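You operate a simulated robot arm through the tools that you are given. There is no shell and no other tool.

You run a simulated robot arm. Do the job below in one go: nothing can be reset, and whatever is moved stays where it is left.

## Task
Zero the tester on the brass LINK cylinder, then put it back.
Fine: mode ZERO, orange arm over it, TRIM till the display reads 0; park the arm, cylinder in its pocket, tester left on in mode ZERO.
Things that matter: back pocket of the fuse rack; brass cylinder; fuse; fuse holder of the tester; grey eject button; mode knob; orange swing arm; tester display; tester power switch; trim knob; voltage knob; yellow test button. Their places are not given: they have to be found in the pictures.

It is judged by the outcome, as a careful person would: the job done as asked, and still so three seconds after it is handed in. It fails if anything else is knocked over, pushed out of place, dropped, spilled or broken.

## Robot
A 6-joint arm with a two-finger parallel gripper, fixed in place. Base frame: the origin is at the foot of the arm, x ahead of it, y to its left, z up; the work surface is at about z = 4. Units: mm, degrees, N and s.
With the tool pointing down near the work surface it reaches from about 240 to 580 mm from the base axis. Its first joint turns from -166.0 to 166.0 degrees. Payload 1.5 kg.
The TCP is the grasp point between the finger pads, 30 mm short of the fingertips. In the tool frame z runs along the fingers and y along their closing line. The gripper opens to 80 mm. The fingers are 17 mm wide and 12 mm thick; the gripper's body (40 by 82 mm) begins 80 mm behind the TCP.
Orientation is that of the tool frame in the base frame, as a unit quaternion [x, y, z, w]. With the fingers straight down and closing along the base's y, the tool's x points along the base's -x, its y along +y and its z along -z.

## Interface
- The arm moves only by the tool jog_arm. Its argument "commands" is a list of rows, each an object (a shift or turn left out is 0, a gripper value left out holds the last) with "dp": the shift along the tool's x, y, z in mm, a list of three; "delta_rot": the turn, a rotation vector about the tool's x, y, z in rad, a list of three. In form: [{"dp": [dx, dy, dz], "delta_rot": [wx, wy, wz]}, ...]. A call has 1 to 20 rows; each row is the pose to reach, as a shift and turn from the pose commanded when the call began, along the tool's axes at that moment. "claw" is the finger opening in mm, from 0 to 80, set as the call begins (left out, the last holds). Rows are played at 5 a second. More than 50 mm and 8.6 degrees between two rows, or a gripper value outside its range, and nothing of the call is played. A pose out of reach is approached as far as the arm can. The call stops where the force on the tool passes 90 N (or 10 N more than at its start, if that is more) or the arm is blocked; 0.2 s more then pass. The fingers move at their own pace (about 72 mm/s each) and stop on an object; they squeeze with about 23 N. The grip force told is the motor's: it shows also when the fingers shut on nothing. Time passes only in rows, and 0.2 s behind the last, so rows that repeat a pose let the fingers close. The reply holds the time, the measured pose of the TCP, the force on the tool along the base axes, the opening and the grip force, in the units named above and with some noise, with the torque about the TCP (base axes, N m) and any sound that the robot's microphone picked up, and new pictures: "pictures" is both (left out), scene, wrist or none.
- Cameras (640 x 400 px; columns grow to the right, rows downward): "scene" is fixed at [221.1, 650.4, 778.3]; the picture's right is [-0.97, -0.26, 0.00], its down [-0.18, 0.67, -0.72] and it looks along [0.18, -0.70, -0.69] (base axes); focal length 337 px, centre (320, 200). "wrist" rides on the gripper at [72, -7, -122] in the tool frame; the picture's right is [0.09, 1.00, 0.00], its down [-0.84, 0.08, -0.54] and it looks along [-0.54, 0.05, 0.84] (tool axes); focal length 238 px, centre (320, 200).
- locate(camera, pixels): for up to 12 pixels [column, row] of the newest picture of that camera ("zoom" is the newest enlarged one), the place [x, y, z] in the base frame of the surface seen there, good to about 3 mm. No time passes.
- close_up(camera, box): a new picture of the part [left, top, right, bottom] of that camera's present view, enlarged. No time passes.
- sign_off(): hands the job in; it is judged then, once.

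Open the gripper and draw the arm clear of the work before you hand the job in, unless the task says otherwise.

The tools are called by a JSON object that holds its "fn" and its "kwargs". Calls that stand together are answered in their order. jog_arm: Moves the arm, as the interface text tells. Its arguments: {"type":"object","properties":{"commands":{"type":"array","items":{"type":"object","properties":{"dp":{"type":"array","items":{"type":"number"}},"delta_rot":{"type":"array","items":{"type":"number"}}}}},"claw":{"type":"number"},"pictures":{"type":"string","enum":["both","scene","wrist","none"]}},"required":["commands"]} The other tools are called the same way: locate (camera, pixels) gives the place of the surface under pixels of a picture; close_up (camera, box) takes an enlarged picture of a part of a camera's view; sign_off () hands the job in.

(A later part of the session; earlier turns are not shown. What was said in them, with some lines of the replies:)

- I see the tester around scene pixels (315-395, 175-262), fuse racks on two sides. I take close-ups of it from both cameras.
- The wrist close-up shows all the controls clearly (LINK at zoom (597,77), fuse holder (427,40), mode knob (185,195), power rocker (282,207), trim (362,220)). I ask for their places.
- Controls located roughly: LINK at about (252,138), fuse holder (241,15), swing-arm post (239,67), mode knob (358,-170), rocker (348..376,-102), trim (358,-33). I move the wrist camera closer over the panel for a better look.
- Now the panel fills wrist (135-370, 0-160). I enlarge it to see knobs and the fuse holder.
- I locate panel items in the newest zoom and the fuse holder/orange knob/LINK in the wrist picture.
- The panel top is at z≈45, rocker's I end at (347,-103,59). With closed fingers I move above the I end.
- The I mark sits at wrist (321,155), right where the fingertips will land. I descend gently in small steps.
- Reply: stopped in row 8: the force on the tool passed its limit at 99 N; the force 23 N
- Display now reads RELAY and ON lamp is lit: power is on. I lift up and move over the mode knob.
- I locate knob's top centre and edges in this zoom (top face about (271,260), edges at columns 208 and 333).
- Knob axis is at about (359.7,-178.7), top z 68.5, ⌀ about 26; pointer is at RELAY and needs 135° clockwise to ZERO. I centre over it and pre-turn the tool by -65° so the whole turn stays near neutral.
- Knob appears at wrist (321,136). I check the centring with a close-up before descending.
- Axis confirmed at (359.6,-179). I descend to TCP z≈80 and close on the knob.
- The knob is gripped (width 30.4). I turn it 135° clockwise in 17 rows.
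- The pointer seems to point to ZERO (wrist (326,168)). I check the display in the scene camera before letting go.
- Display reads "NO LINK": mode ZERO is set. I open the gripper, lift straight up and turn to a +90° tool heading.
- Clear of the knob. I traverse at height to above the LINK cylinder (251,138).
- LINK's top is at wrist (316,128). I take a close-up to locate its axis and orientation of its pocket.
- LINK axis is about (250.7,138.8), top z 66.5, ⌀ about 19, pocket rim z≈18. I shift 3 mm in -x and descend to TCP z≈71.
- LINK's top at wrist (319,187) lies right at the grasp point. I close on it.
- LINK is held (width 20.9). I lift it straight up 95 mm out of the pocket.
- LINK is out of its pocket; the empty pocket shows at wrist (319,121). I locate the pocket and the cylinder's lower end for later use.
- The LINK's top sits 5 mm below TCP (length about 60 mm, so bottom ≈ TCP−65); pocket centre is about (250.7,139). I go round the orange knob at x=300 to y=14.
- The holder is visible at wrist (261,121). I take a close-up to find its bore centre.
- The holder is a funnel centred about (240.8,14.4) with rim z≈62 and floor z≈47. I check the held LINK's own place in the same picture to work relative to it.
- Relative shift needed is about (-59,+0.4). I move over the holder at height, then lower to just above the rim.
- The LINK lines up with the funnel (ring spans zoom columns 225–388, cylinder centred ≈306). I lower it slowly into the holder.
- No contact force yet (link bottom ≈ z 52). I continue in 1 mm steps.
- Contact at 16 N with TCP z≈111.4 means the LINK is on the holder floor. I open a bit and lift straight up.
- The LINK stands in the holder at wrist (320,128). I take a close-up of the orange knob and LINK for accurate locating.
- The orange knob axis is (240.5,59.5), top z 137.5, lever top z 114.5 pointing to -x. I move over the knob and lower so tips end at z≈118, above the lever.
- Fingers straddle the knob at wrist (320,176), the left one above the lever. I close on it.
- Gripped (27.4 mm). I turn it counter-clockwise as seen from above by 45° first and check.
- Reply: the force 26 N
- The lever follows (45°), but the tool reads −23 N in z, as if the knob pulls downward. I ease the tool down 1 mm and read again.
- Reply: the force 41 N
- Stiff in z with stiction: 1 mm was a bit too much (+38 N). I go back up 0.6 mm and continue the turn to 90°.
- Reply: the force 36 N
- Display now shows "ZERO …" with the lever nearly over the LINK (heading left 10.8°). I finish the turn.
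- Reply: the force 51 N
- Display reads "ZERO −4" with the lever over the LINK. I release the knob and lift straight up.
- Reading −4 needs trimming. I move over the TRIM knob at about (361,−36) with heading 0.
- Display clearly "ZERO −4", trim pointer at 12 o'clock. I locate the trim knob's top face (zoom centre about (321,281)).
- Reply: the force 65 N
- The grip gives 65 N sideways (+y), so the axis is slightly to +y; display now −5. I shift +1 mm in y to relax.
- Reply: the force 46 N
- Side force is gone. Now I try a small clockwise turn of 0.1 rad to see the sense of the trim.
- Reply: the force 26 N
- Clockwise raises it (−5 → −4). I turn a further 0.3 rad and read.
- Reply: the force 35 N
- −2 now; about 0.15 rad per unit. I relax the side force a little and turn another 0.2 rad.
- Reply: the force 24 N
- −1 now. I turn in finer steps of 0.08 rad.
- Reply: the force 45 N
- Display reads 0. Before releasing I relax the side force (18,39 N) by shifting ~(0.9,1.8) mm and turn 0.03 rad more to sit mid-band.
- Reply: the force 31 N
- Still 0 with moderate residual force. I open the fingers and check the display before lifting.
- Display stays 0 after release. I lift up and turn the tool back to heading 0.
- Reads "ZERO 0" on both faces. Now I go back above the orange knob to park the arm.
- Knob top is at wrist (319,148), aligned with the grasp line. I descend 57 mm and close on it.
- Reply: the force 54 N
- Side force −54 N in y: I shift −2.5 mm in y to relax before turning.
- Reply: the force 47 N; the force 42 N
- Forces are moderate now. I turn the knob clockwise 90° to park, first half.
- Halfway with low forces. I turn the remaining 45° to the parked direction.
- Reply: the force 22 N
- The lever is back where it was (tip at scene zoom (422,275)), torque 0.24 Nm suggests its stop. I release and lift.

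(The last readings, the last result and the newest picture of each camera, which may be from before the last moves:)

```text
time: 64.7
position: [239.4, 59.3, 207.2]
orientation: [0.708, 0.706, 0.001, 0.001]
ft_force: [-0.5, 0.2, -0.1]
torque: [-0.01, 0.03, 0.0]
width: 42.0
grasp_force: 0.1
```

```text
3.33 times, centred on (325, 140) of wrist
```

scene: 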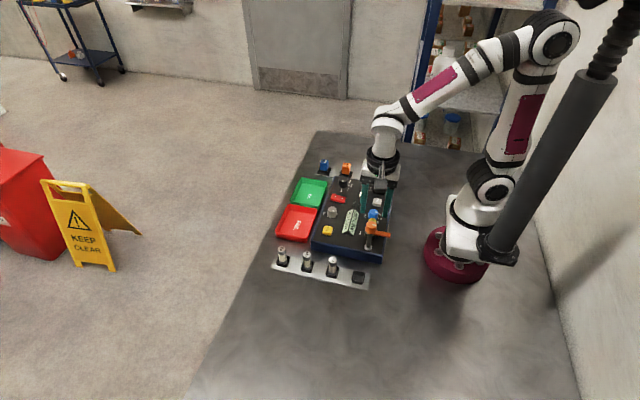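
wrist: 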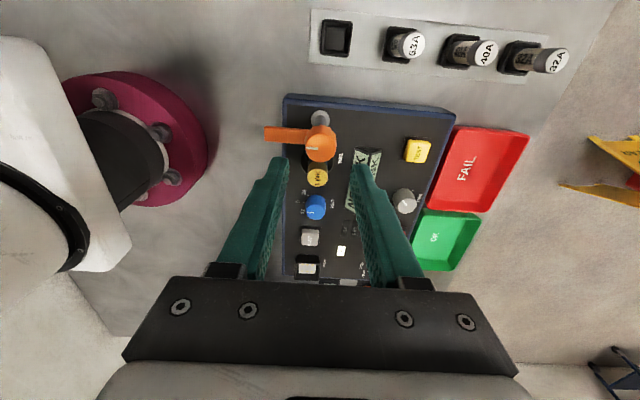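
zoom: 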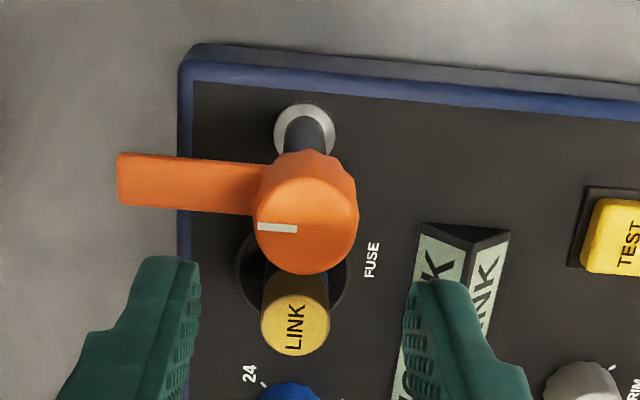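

The arm is parked and the LINK free. I move above the LINK and check alignment.

{"fn": "jog_arm", "kwargs": {"commands": [{"dp": [-20, 0.5, 0]}, {"dp": [-40, 1, 0]}, {"dp": [-45, 1, 0]}, {"dp": [-45, 1, 15]}, {"dp": [-45, 1, 30]}, {"dp": [-45, 1, 30]}], "claw": 42}}

{"fn": "close_up", "kwargs": {"camera": "wrist", "box": [250, 80, 400, 200]}}

```text
time: 66.1
position: [241.3, 14.9, 176.9]
orientation: [0.708, 0.706, 0.0, 0.001]
ft_force: [-0.1, 0.0, -0.3]
torque: [0.04, 0.0, -0.05]
width: 42.1
grasp_force: 0.0
```

scene: 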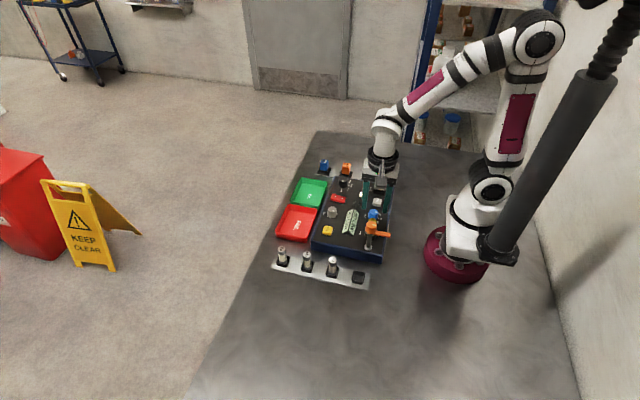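
wrist: 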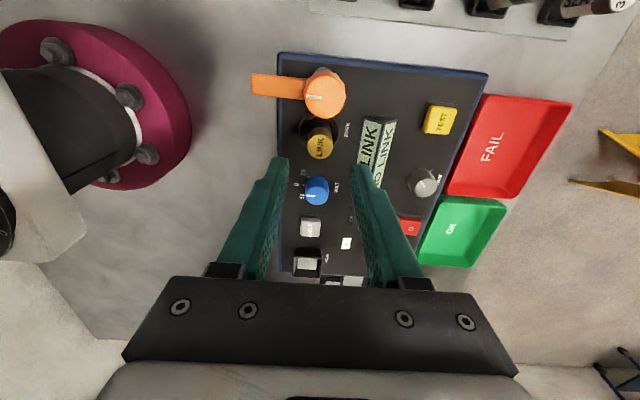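

```text
3.33 times, centred on (325, 140) of wrist
```

zoom: 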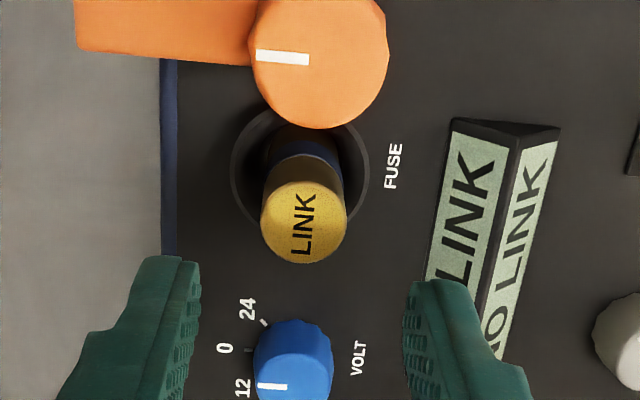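

LINK's top is at wrist (320,147), aligned. I descend to TCP z≈111 and close.

{"fn": "jog_arm", "kwargs": {"commands": [{"dp": [0, 0, 18]}, {"dp": [0, 0, 36]}, {"dp": [0, 0, 52]}, {"dp": [0, 0, 61]}, {"dp": [0, 0, 65]}, {"dp": [0, 0, 65]}], "claw": 42, "pictures": "wrist"}}

{"fn": "jog_arm", "kwargs": {"commands": [{"dp": [0, 0, 0]}, {"dp": [0, 0, 0]}, {"dp": [0, 0, 0]}], "claw": 0, "pictures": "wrist"}}

```text
time: 67.5
position: [240.3, 15.6, 112.1]
orientation: [0.708, 0.706, 0.0, 0.0]
ft_force: [-0.4, 0.5, 0.7]
torque: [-0.01, 0.04, 0.02]
width: 42.4
grasp_force: 0.0
```

wrist: 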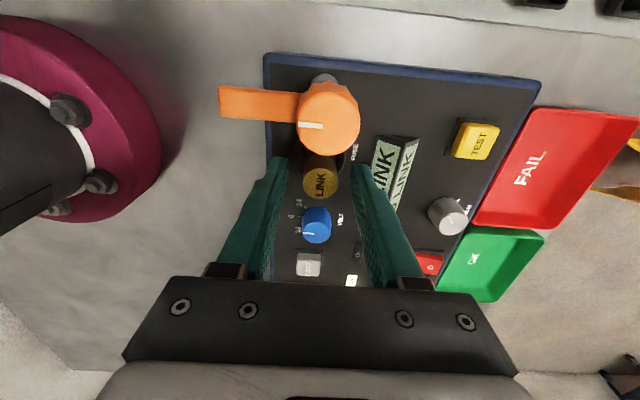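

```text
time: 68.3
position: [240.5, 14.7, 112.5]
orientation: [0.708, 0.706, 0.0, 0.0]
ft_force: [-0.4, -0.3, -0.6]
torque: [-0.02, -0.01, -0.01]
width: 21.0
grasp_force: 23.1
```

wrist: 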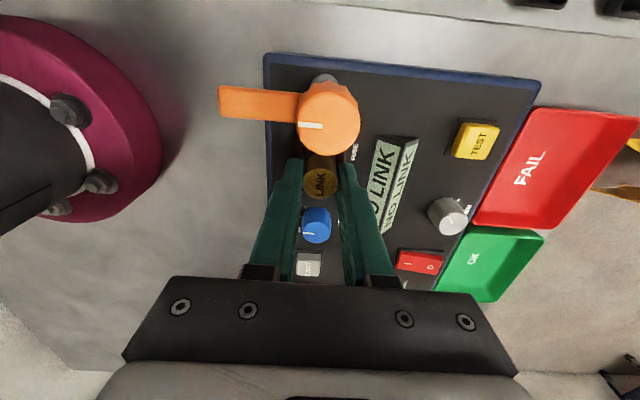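

LINK gripped (21.0 mm). I pull it straight up 63 mm, then out to x≈300.

{"fn": "jog_arm", "kwargs": {"commands": [{"dp": [0, 0, -4]}, {"dp": [0, 0, -12]}, {"dp": [0, 0, -25]}, {"dp": [0, 0, -45]}, {"dp": [0, 0, -63]}, {"dp": [0, 0, -63]}, {"dp": [0, 20, -63]}, {"dp": [0, 45, -63]}, {"dp": [0, 59, -63]}, {"dp": [0, 59, -63]}], "claw": 0}}

```text
time: 70.5
position: [301.5, 15.9, 175.3]
orientation: [0.708, 0.706, 0.001, 0.001]
ft_force: [0.1, 0.1, -1.8]
torque: [0.02, 0.03, -0.02]
width: 20.9
grasp_force: 23.3
```

scene: 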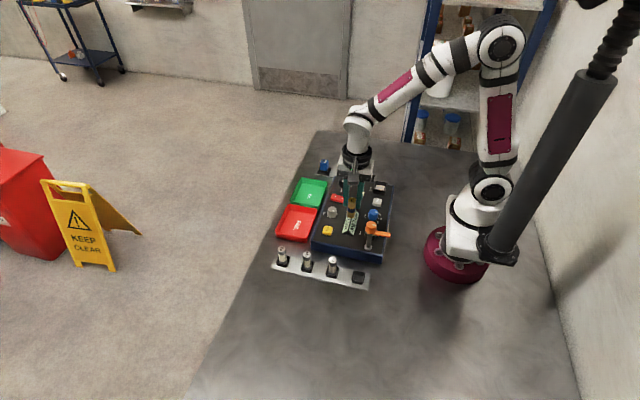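
wrist: 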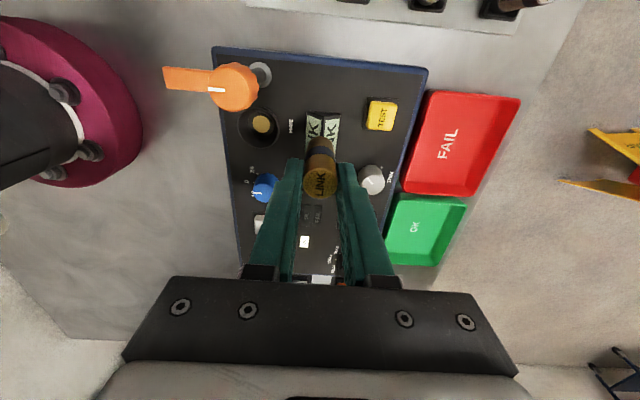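

LINK is out and clear of the orange knob. I move along y to the rack, then over its pocket.

{"fn": "jog_arm", "kwargs": {"commands": [{"dp": [10, 0, 0]}, {"dp": [35, 0, 0]}, {"dp": [65, 0, 0]}, {"dp": [95, 0, 0]}, {"dp": [118, 0, 0]}, {"dp": [124, -10, 0]}, {"dp": [124, -35, 0]}, {"dp": [124, -49, 0]}, {"dp": [124, -49, 9]}, {"dp": [124, -49, 9]}], "claw": 0}}

{"fn": "close_up", "kwargs": {"camera": "wrist", "box": [270, 85, 390, 205]}}

{"fn": "close_up", "kwargs": {"camera": "scene", "box": [320, 190, 420, 290]}}

```text
time: 72.7
position: [252.5, 138.2, 166.7]
orientation: [0.708, 0.706, 0.001, 0.001]
ft_force: [0.5, 0.5, -2.1]
torque: [-0.01, -0.01, -0.01]
width: 21.0
grasp_force: 23.1
```

scene: 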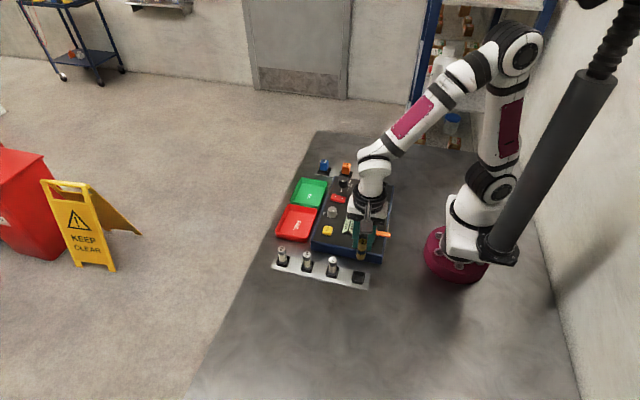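
wrist: 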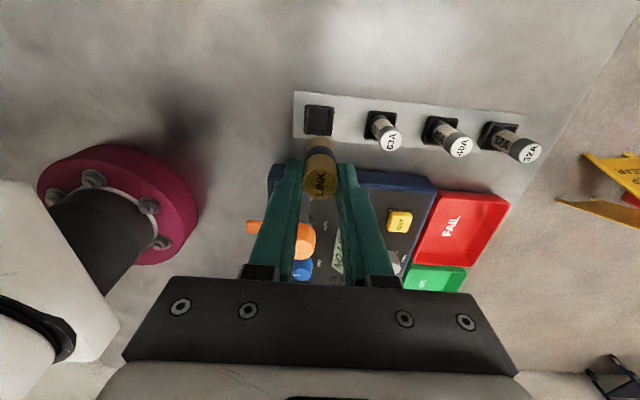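

```text
3.33 times, centred on (330, 145) of wrist
```

zoom: 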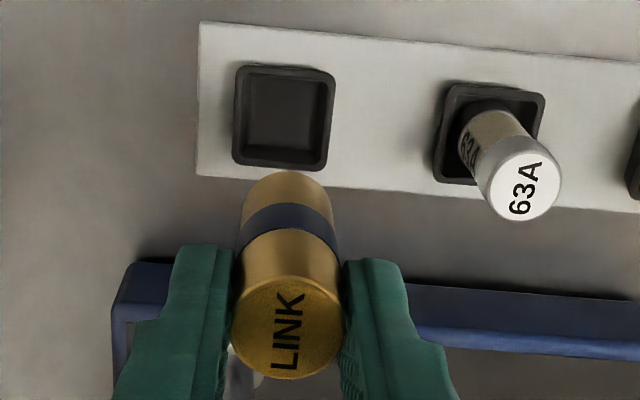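

```text
4.00 times, centred on (370, 240) of scene
```

zoom: 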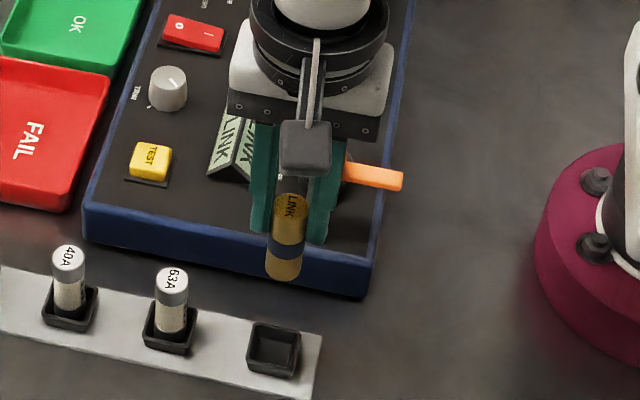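

Compared with the picture just after lifting, the pocket appears ~1 mm further to −x and ~1.3 mm to +y. I correct for that and lower to just above the pocket rim.

{"fn": "jog_arm", "kwargs": {"commands": [{"dp": [1.2, -0.9, 0]}, {"dp": [1.2, -0.9, 20]}, {"dp": [1.2, -0.9, 40]}, {"dp": [1.2, -0.9, 60]}, {"dp": [1.2, -0.9, 72]}, {"dp": [1.2, -0.9, 78]}, {"dp": [1.2, -0.9, 78]}], "claw": 0}}

{"fn": "close_up", "kwargs": {"camera": "wrist", "box": [260, 100, 380, 220]}}

{"fn": "close_up", "kwargs": {"camera": "scene", "box": [330, 230, 390, 290]}}

```text
time: 74.3
position: [250.6, 139.3, 88.9]
orientation: [0.708, 0.706, 0.001, 0.0]
ft_force: [-0.3, 0.0, -2.0]
torque: [-0.01, 0.0, 0.03]
width: 20.8
grasp_force: 22.9
```

scene: 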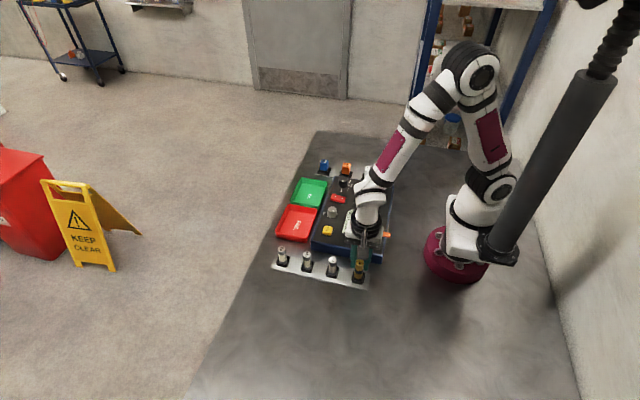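
wrist: 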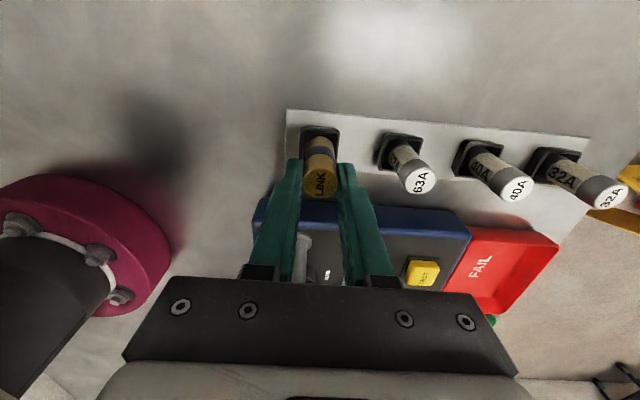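

```text
3.33 times, centred on (320, 160) of wrist
```

zoom: 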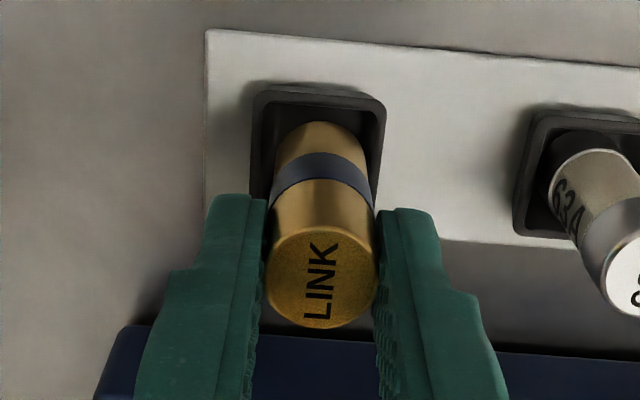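

```text
6.67 times, centred on (360, 260) of scene
```

zoom: 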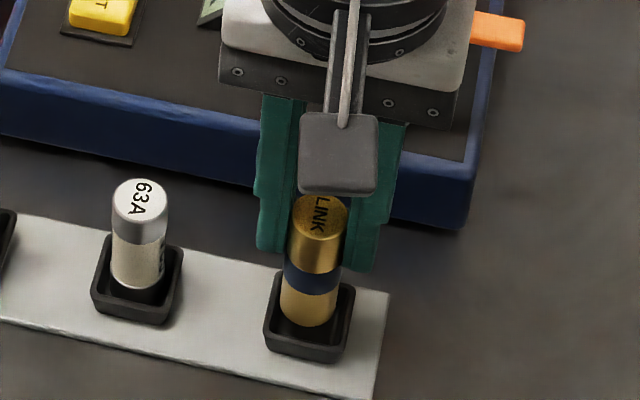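

The LINK's lower end is centred over the pocket. I lower it slowly into the pocket.

{"fn": "jog_arm", "kwargs": {"commands": [{"dp": [0, 0, 3]}, {"dp": [0, 0, 6]}, {"dp": [0, 0, 9]}, {"dp": [0, 0, 11]}, {"dp": [0, 0, 13]}, {"dp": [0, 0, 14]}], "claw": 0, "pictures": "wrist"}}

```text
time: 75.7
position: [250.1, 139.9, 74.7]
orientation: [0.708, 0.706, 0.001, 0.001]
ft_force: [-0.3, 0.4, -1.8]
torque: [-0.01, 0.03, 0.02]
width: 20.7
grasp_force: 23.4
```

wrist: 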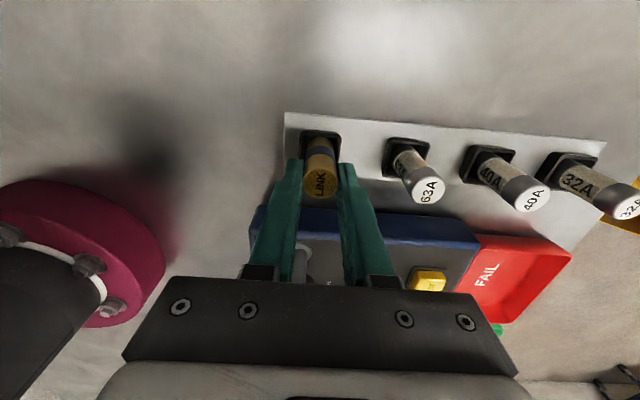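

No contact yet at z≈74.5. I continue in small steps until light contact.

{"fn": "jog_arm", "kwargs": {"commands": [{"dp": [0, 0, 1]}, {"dp": [0, 0, 2]}, {"dp": [0, 0, 2]}], "claw": 0, "pictures": "none"}}

```text
time: 76.5
position: [250.6, 139.0, 72.7]
orientation: [0.708, 0.706, 0.001, 0.0]
ft_force: [0.4, -10.0, 2.1]
torque: [-0.55, -0.06, -0.02]
width: 21.0
grasp_force: 22.9
```

A side force of −10 N in y at the bottom: the LINK touches the pocket's +y wall. I shift 0.8 mm to −y and go on down.

{"fn": "jog_arm", "kwargs": {"commands": [{"dp": [-0.8, 0, 0]}, {"dp": [-0.8, 0, 0]}], "claw": 0, "pictures": "none"}}

{"fn": "jog_arm", "kwargs": {"commands": [{"dp": [0, 0, 0.5]}, {"dp": [0, 0, 1]}, {"dp": [0, 0, 1]}], "claw": 0, "pictures": "wrist"}}

```text
time: 77.1
position: [251.6, 139.7, 72.5]
orientation: [0.707, 0.707, 0.001, 0.001]
ft_force: [0.3, 0.7, -1.8]
torque: [0.01, -0.04, -0.01]
width: 20.8
grasp_force: 22.5
```

```text
time: 77.9
position: [250.7, 139.3, 71.6]
orientation: [0.708, 0.706, 0.0, 0.0]
ft_force: [-4.5, 1.8, -1.5]
torque: [0.03, 0.31, -0.01]
width: 20.9
grasp_force: 22.9
```

wrist: 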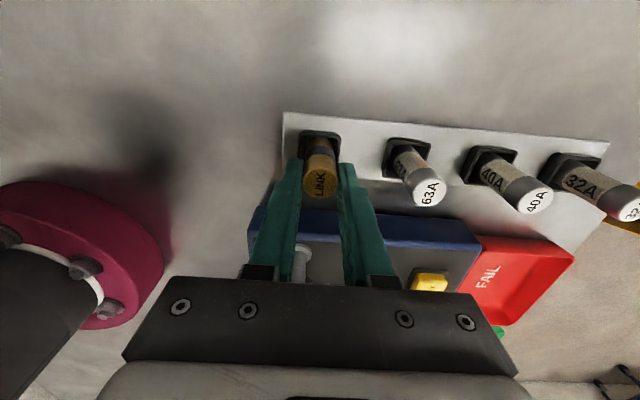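

{"fn": "jog_arm", "kwargs": {"commands": [{"dp": [-0.1, -0.5, 0]}, {"dp": [-0.1, -0.5, 0.5]}, {"dp": [-0.1, -0.5, 1]}, {"dp": [-0.1, -0.5, 1]}], "claw": 0, "pictures": "none"}}

```text
time: 78.9
position: [250.4, 139.0, 72.2]
orientation: [0.709, 0.706, 0.001, 0.001]
ft_force: [-1.8, -5.9, 11.9]
torque: [-0.35, 0.15, 0.03]
width: 21.0
grasp_force: 22.7
```

Fz is +12 N: on the pocket floor. I check the LINK's top height (should be about 66) before letting go.

{"fn": "close_up", "kwargs": {"camera": "wrist", "box": [260, 100, 380, 220]}}

{"fn": "locate", "kwargs": {"camera": "wrist", "pixels": [[319, 186], [315, 183], [324, 184], [320, 190]]}}

{"fn": "close_up", "kwargs": {"camera": "scene", "box": [330, 230, 390, 290]}}

```text
3.33 times, centred on (320, 160) of wrist
```

zoom: 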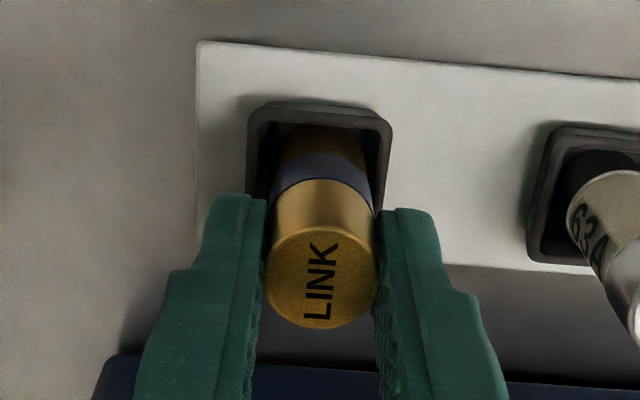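

```text
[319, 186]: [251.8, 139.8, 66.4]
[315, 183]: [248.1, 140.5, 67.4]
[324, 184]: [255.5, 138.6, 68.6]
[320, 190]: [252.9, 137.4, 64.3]
```

```text
6.67 times, centred on (360, 260) of scene
```

zoom: 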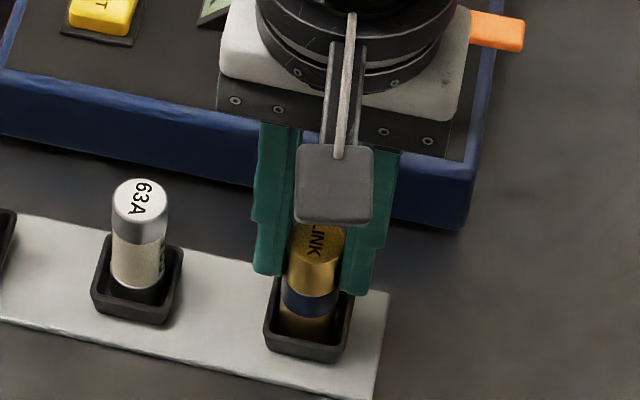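

The top is at z≈66.4, fully seated. I open the fingers and lift straight up.

{"fn": "jog_arm", "kwargs": {"commands": [{"dp": [0, 0, -0.3]}, {"dp": [0, 0, -0.3]}, {"dp": [0, 0, -5]}, {"dp": [0, 0, -20]}, {"dp": [0, 0, -45]}, {"dp": [0, 0, -80]}, {"dp": [0, 0, -120]}, {"dp": [0, 0, -120]}], "claw": 42}}

{"fn": "close_up", "kwargs": {"camera": "scene", "box": [260, 160, 410, 290]}}

{"fn": "close_up", "kwargs": {"camera": "wrist", "box": [270, 80, 400, 160]}}

```text
time: 80.7
position: [247.3, 138.4, 190.1]
orientation: [0.708, 0.707, 0.001, 0.0]
ft_force: [-0.7, -0.2, 0.6]
torque: [0.0, 0.03, 0.03]
width: 42.2
grasp_force: 0.1
```

scene: 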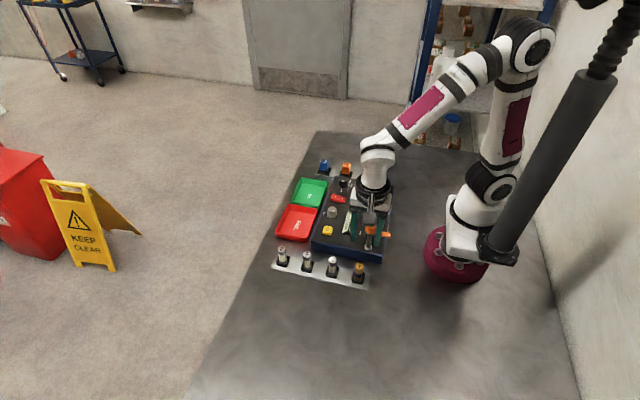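
wrist: 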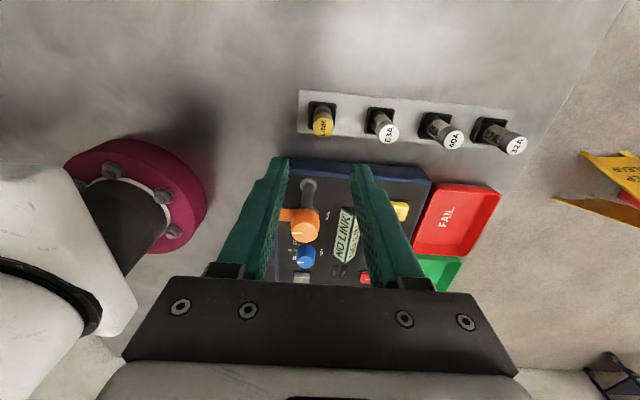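

```text
3.08 times, centred on (335, 225) of scene
```

zoom: 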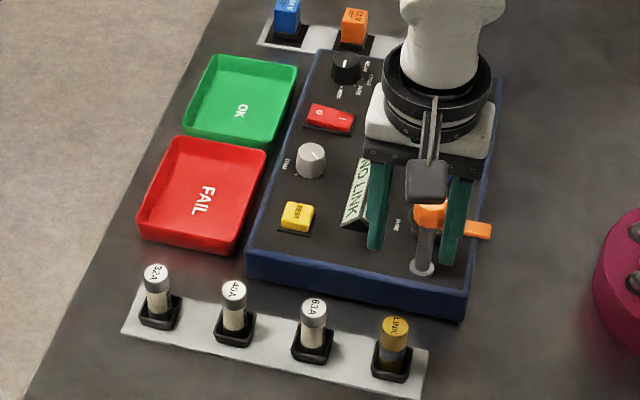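

```text
4.92 times, centred on (335, 120) of wrist
```

zoom: 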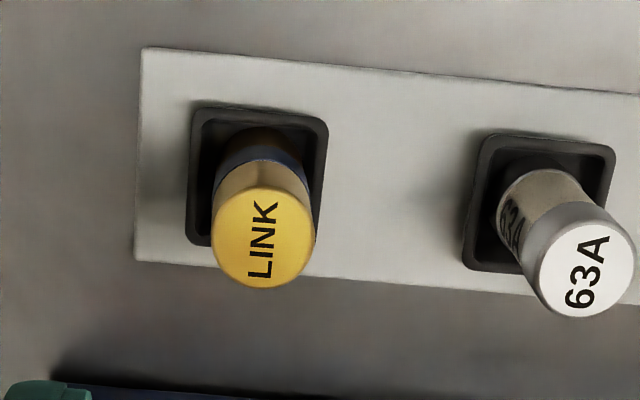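

LINK stands upright in its pocket; display shows NO LINK. I raise the arm well clear of the work and take a final look.

{"fn": "jog_arm", "kwargs": {"commands": [{"dp": [0, 0, -35]}, {"dp": [0, 10, -75]}, {"dp": [0, 30, -115]}, {"dp": [0, 55, -150]}, {"dp": [0, 80, -185]}, {"dp": [0, 80, -185]}], "claw": 60}}

{"fn": "close_up", "kwargs": {"camera": "scene", "box": [260, 150, 410, 290]}}

{"fn": "close_up", "kwargs": {"camera": "wrist", "box": [200, 80, 400, 250]}}

```text
time: 82.1
position: [328.3, 138.4, 375.0]
orientation: [0.708, 0.706, 0.0, 0.0]
ft_force: [-1.1, -1.0, -0.3]
torque: [0.01, -0.05, -0.01]
width: 59.9
grasp_force: 0.1
```

scene: 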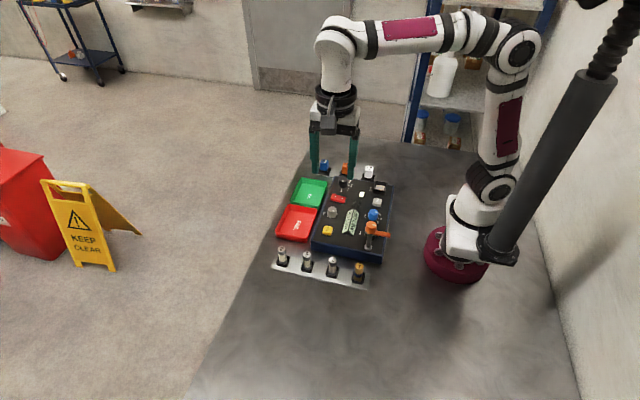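
wrist: 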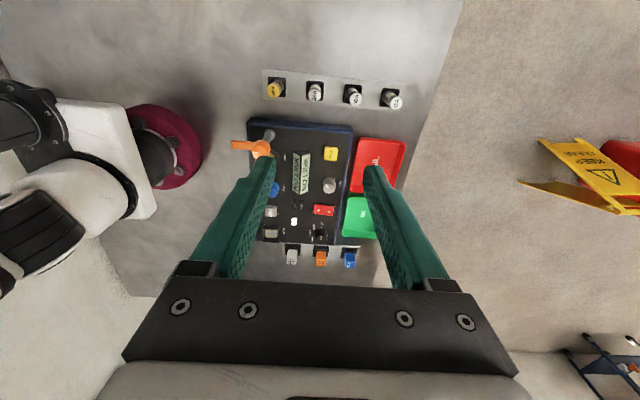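

```text
2.86 times, centred on (335, 220) of scene
```

zoom: 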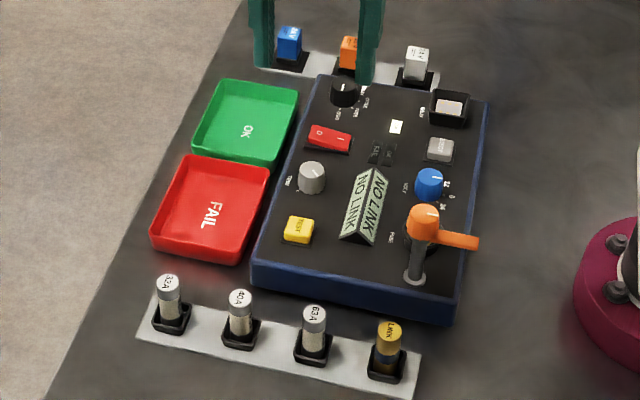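

```text
2.35 times, centred on (300, 165) of wrist
```

zoom: 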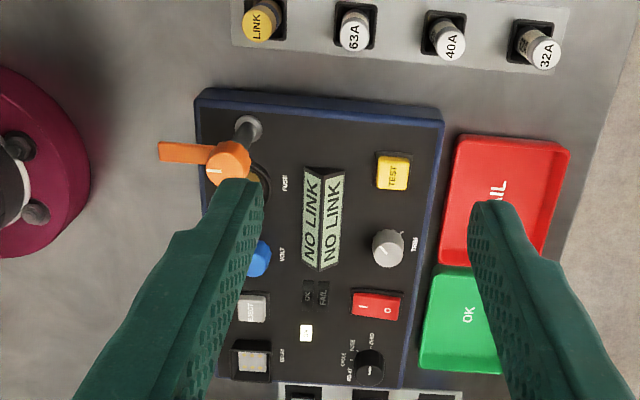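

All is as asked. The LINK is upright in its back pocket, the orange arm is parked, the tester is on in mode ZERO (display NO LINK), and the trim is where it read 0. The gripper is open and clear, so I hand the job in.

{"fn": "sign_off", "kwargs": {}}

```text
The job is handed in.
```

The tester is zeroed on the brass LINK cylinder and handed in.

- **Zeroing:** I switched the tester on, set the mode knob to ZERO, put the LINK in the fuse holder and swung the orange arm over it. The display first read −4. I turned TRIM clockwise until both faces read 0, and it stayed at 0 after I let go of the knob.
- **Putting back:** The orange arm is parked against its stop. The LINK stands upright and fully seated in the back pocket of the fuse rack.
- **Tester:** It is on in mode ZERO and shows NO LINK, as it did in that mode before the LINK went in. I did not touch the voltage knob, the test button or the eject button.

Nothing was knocked over or moved out of place that I could see in the final pictures. The gripper is open and raised clear of the work.
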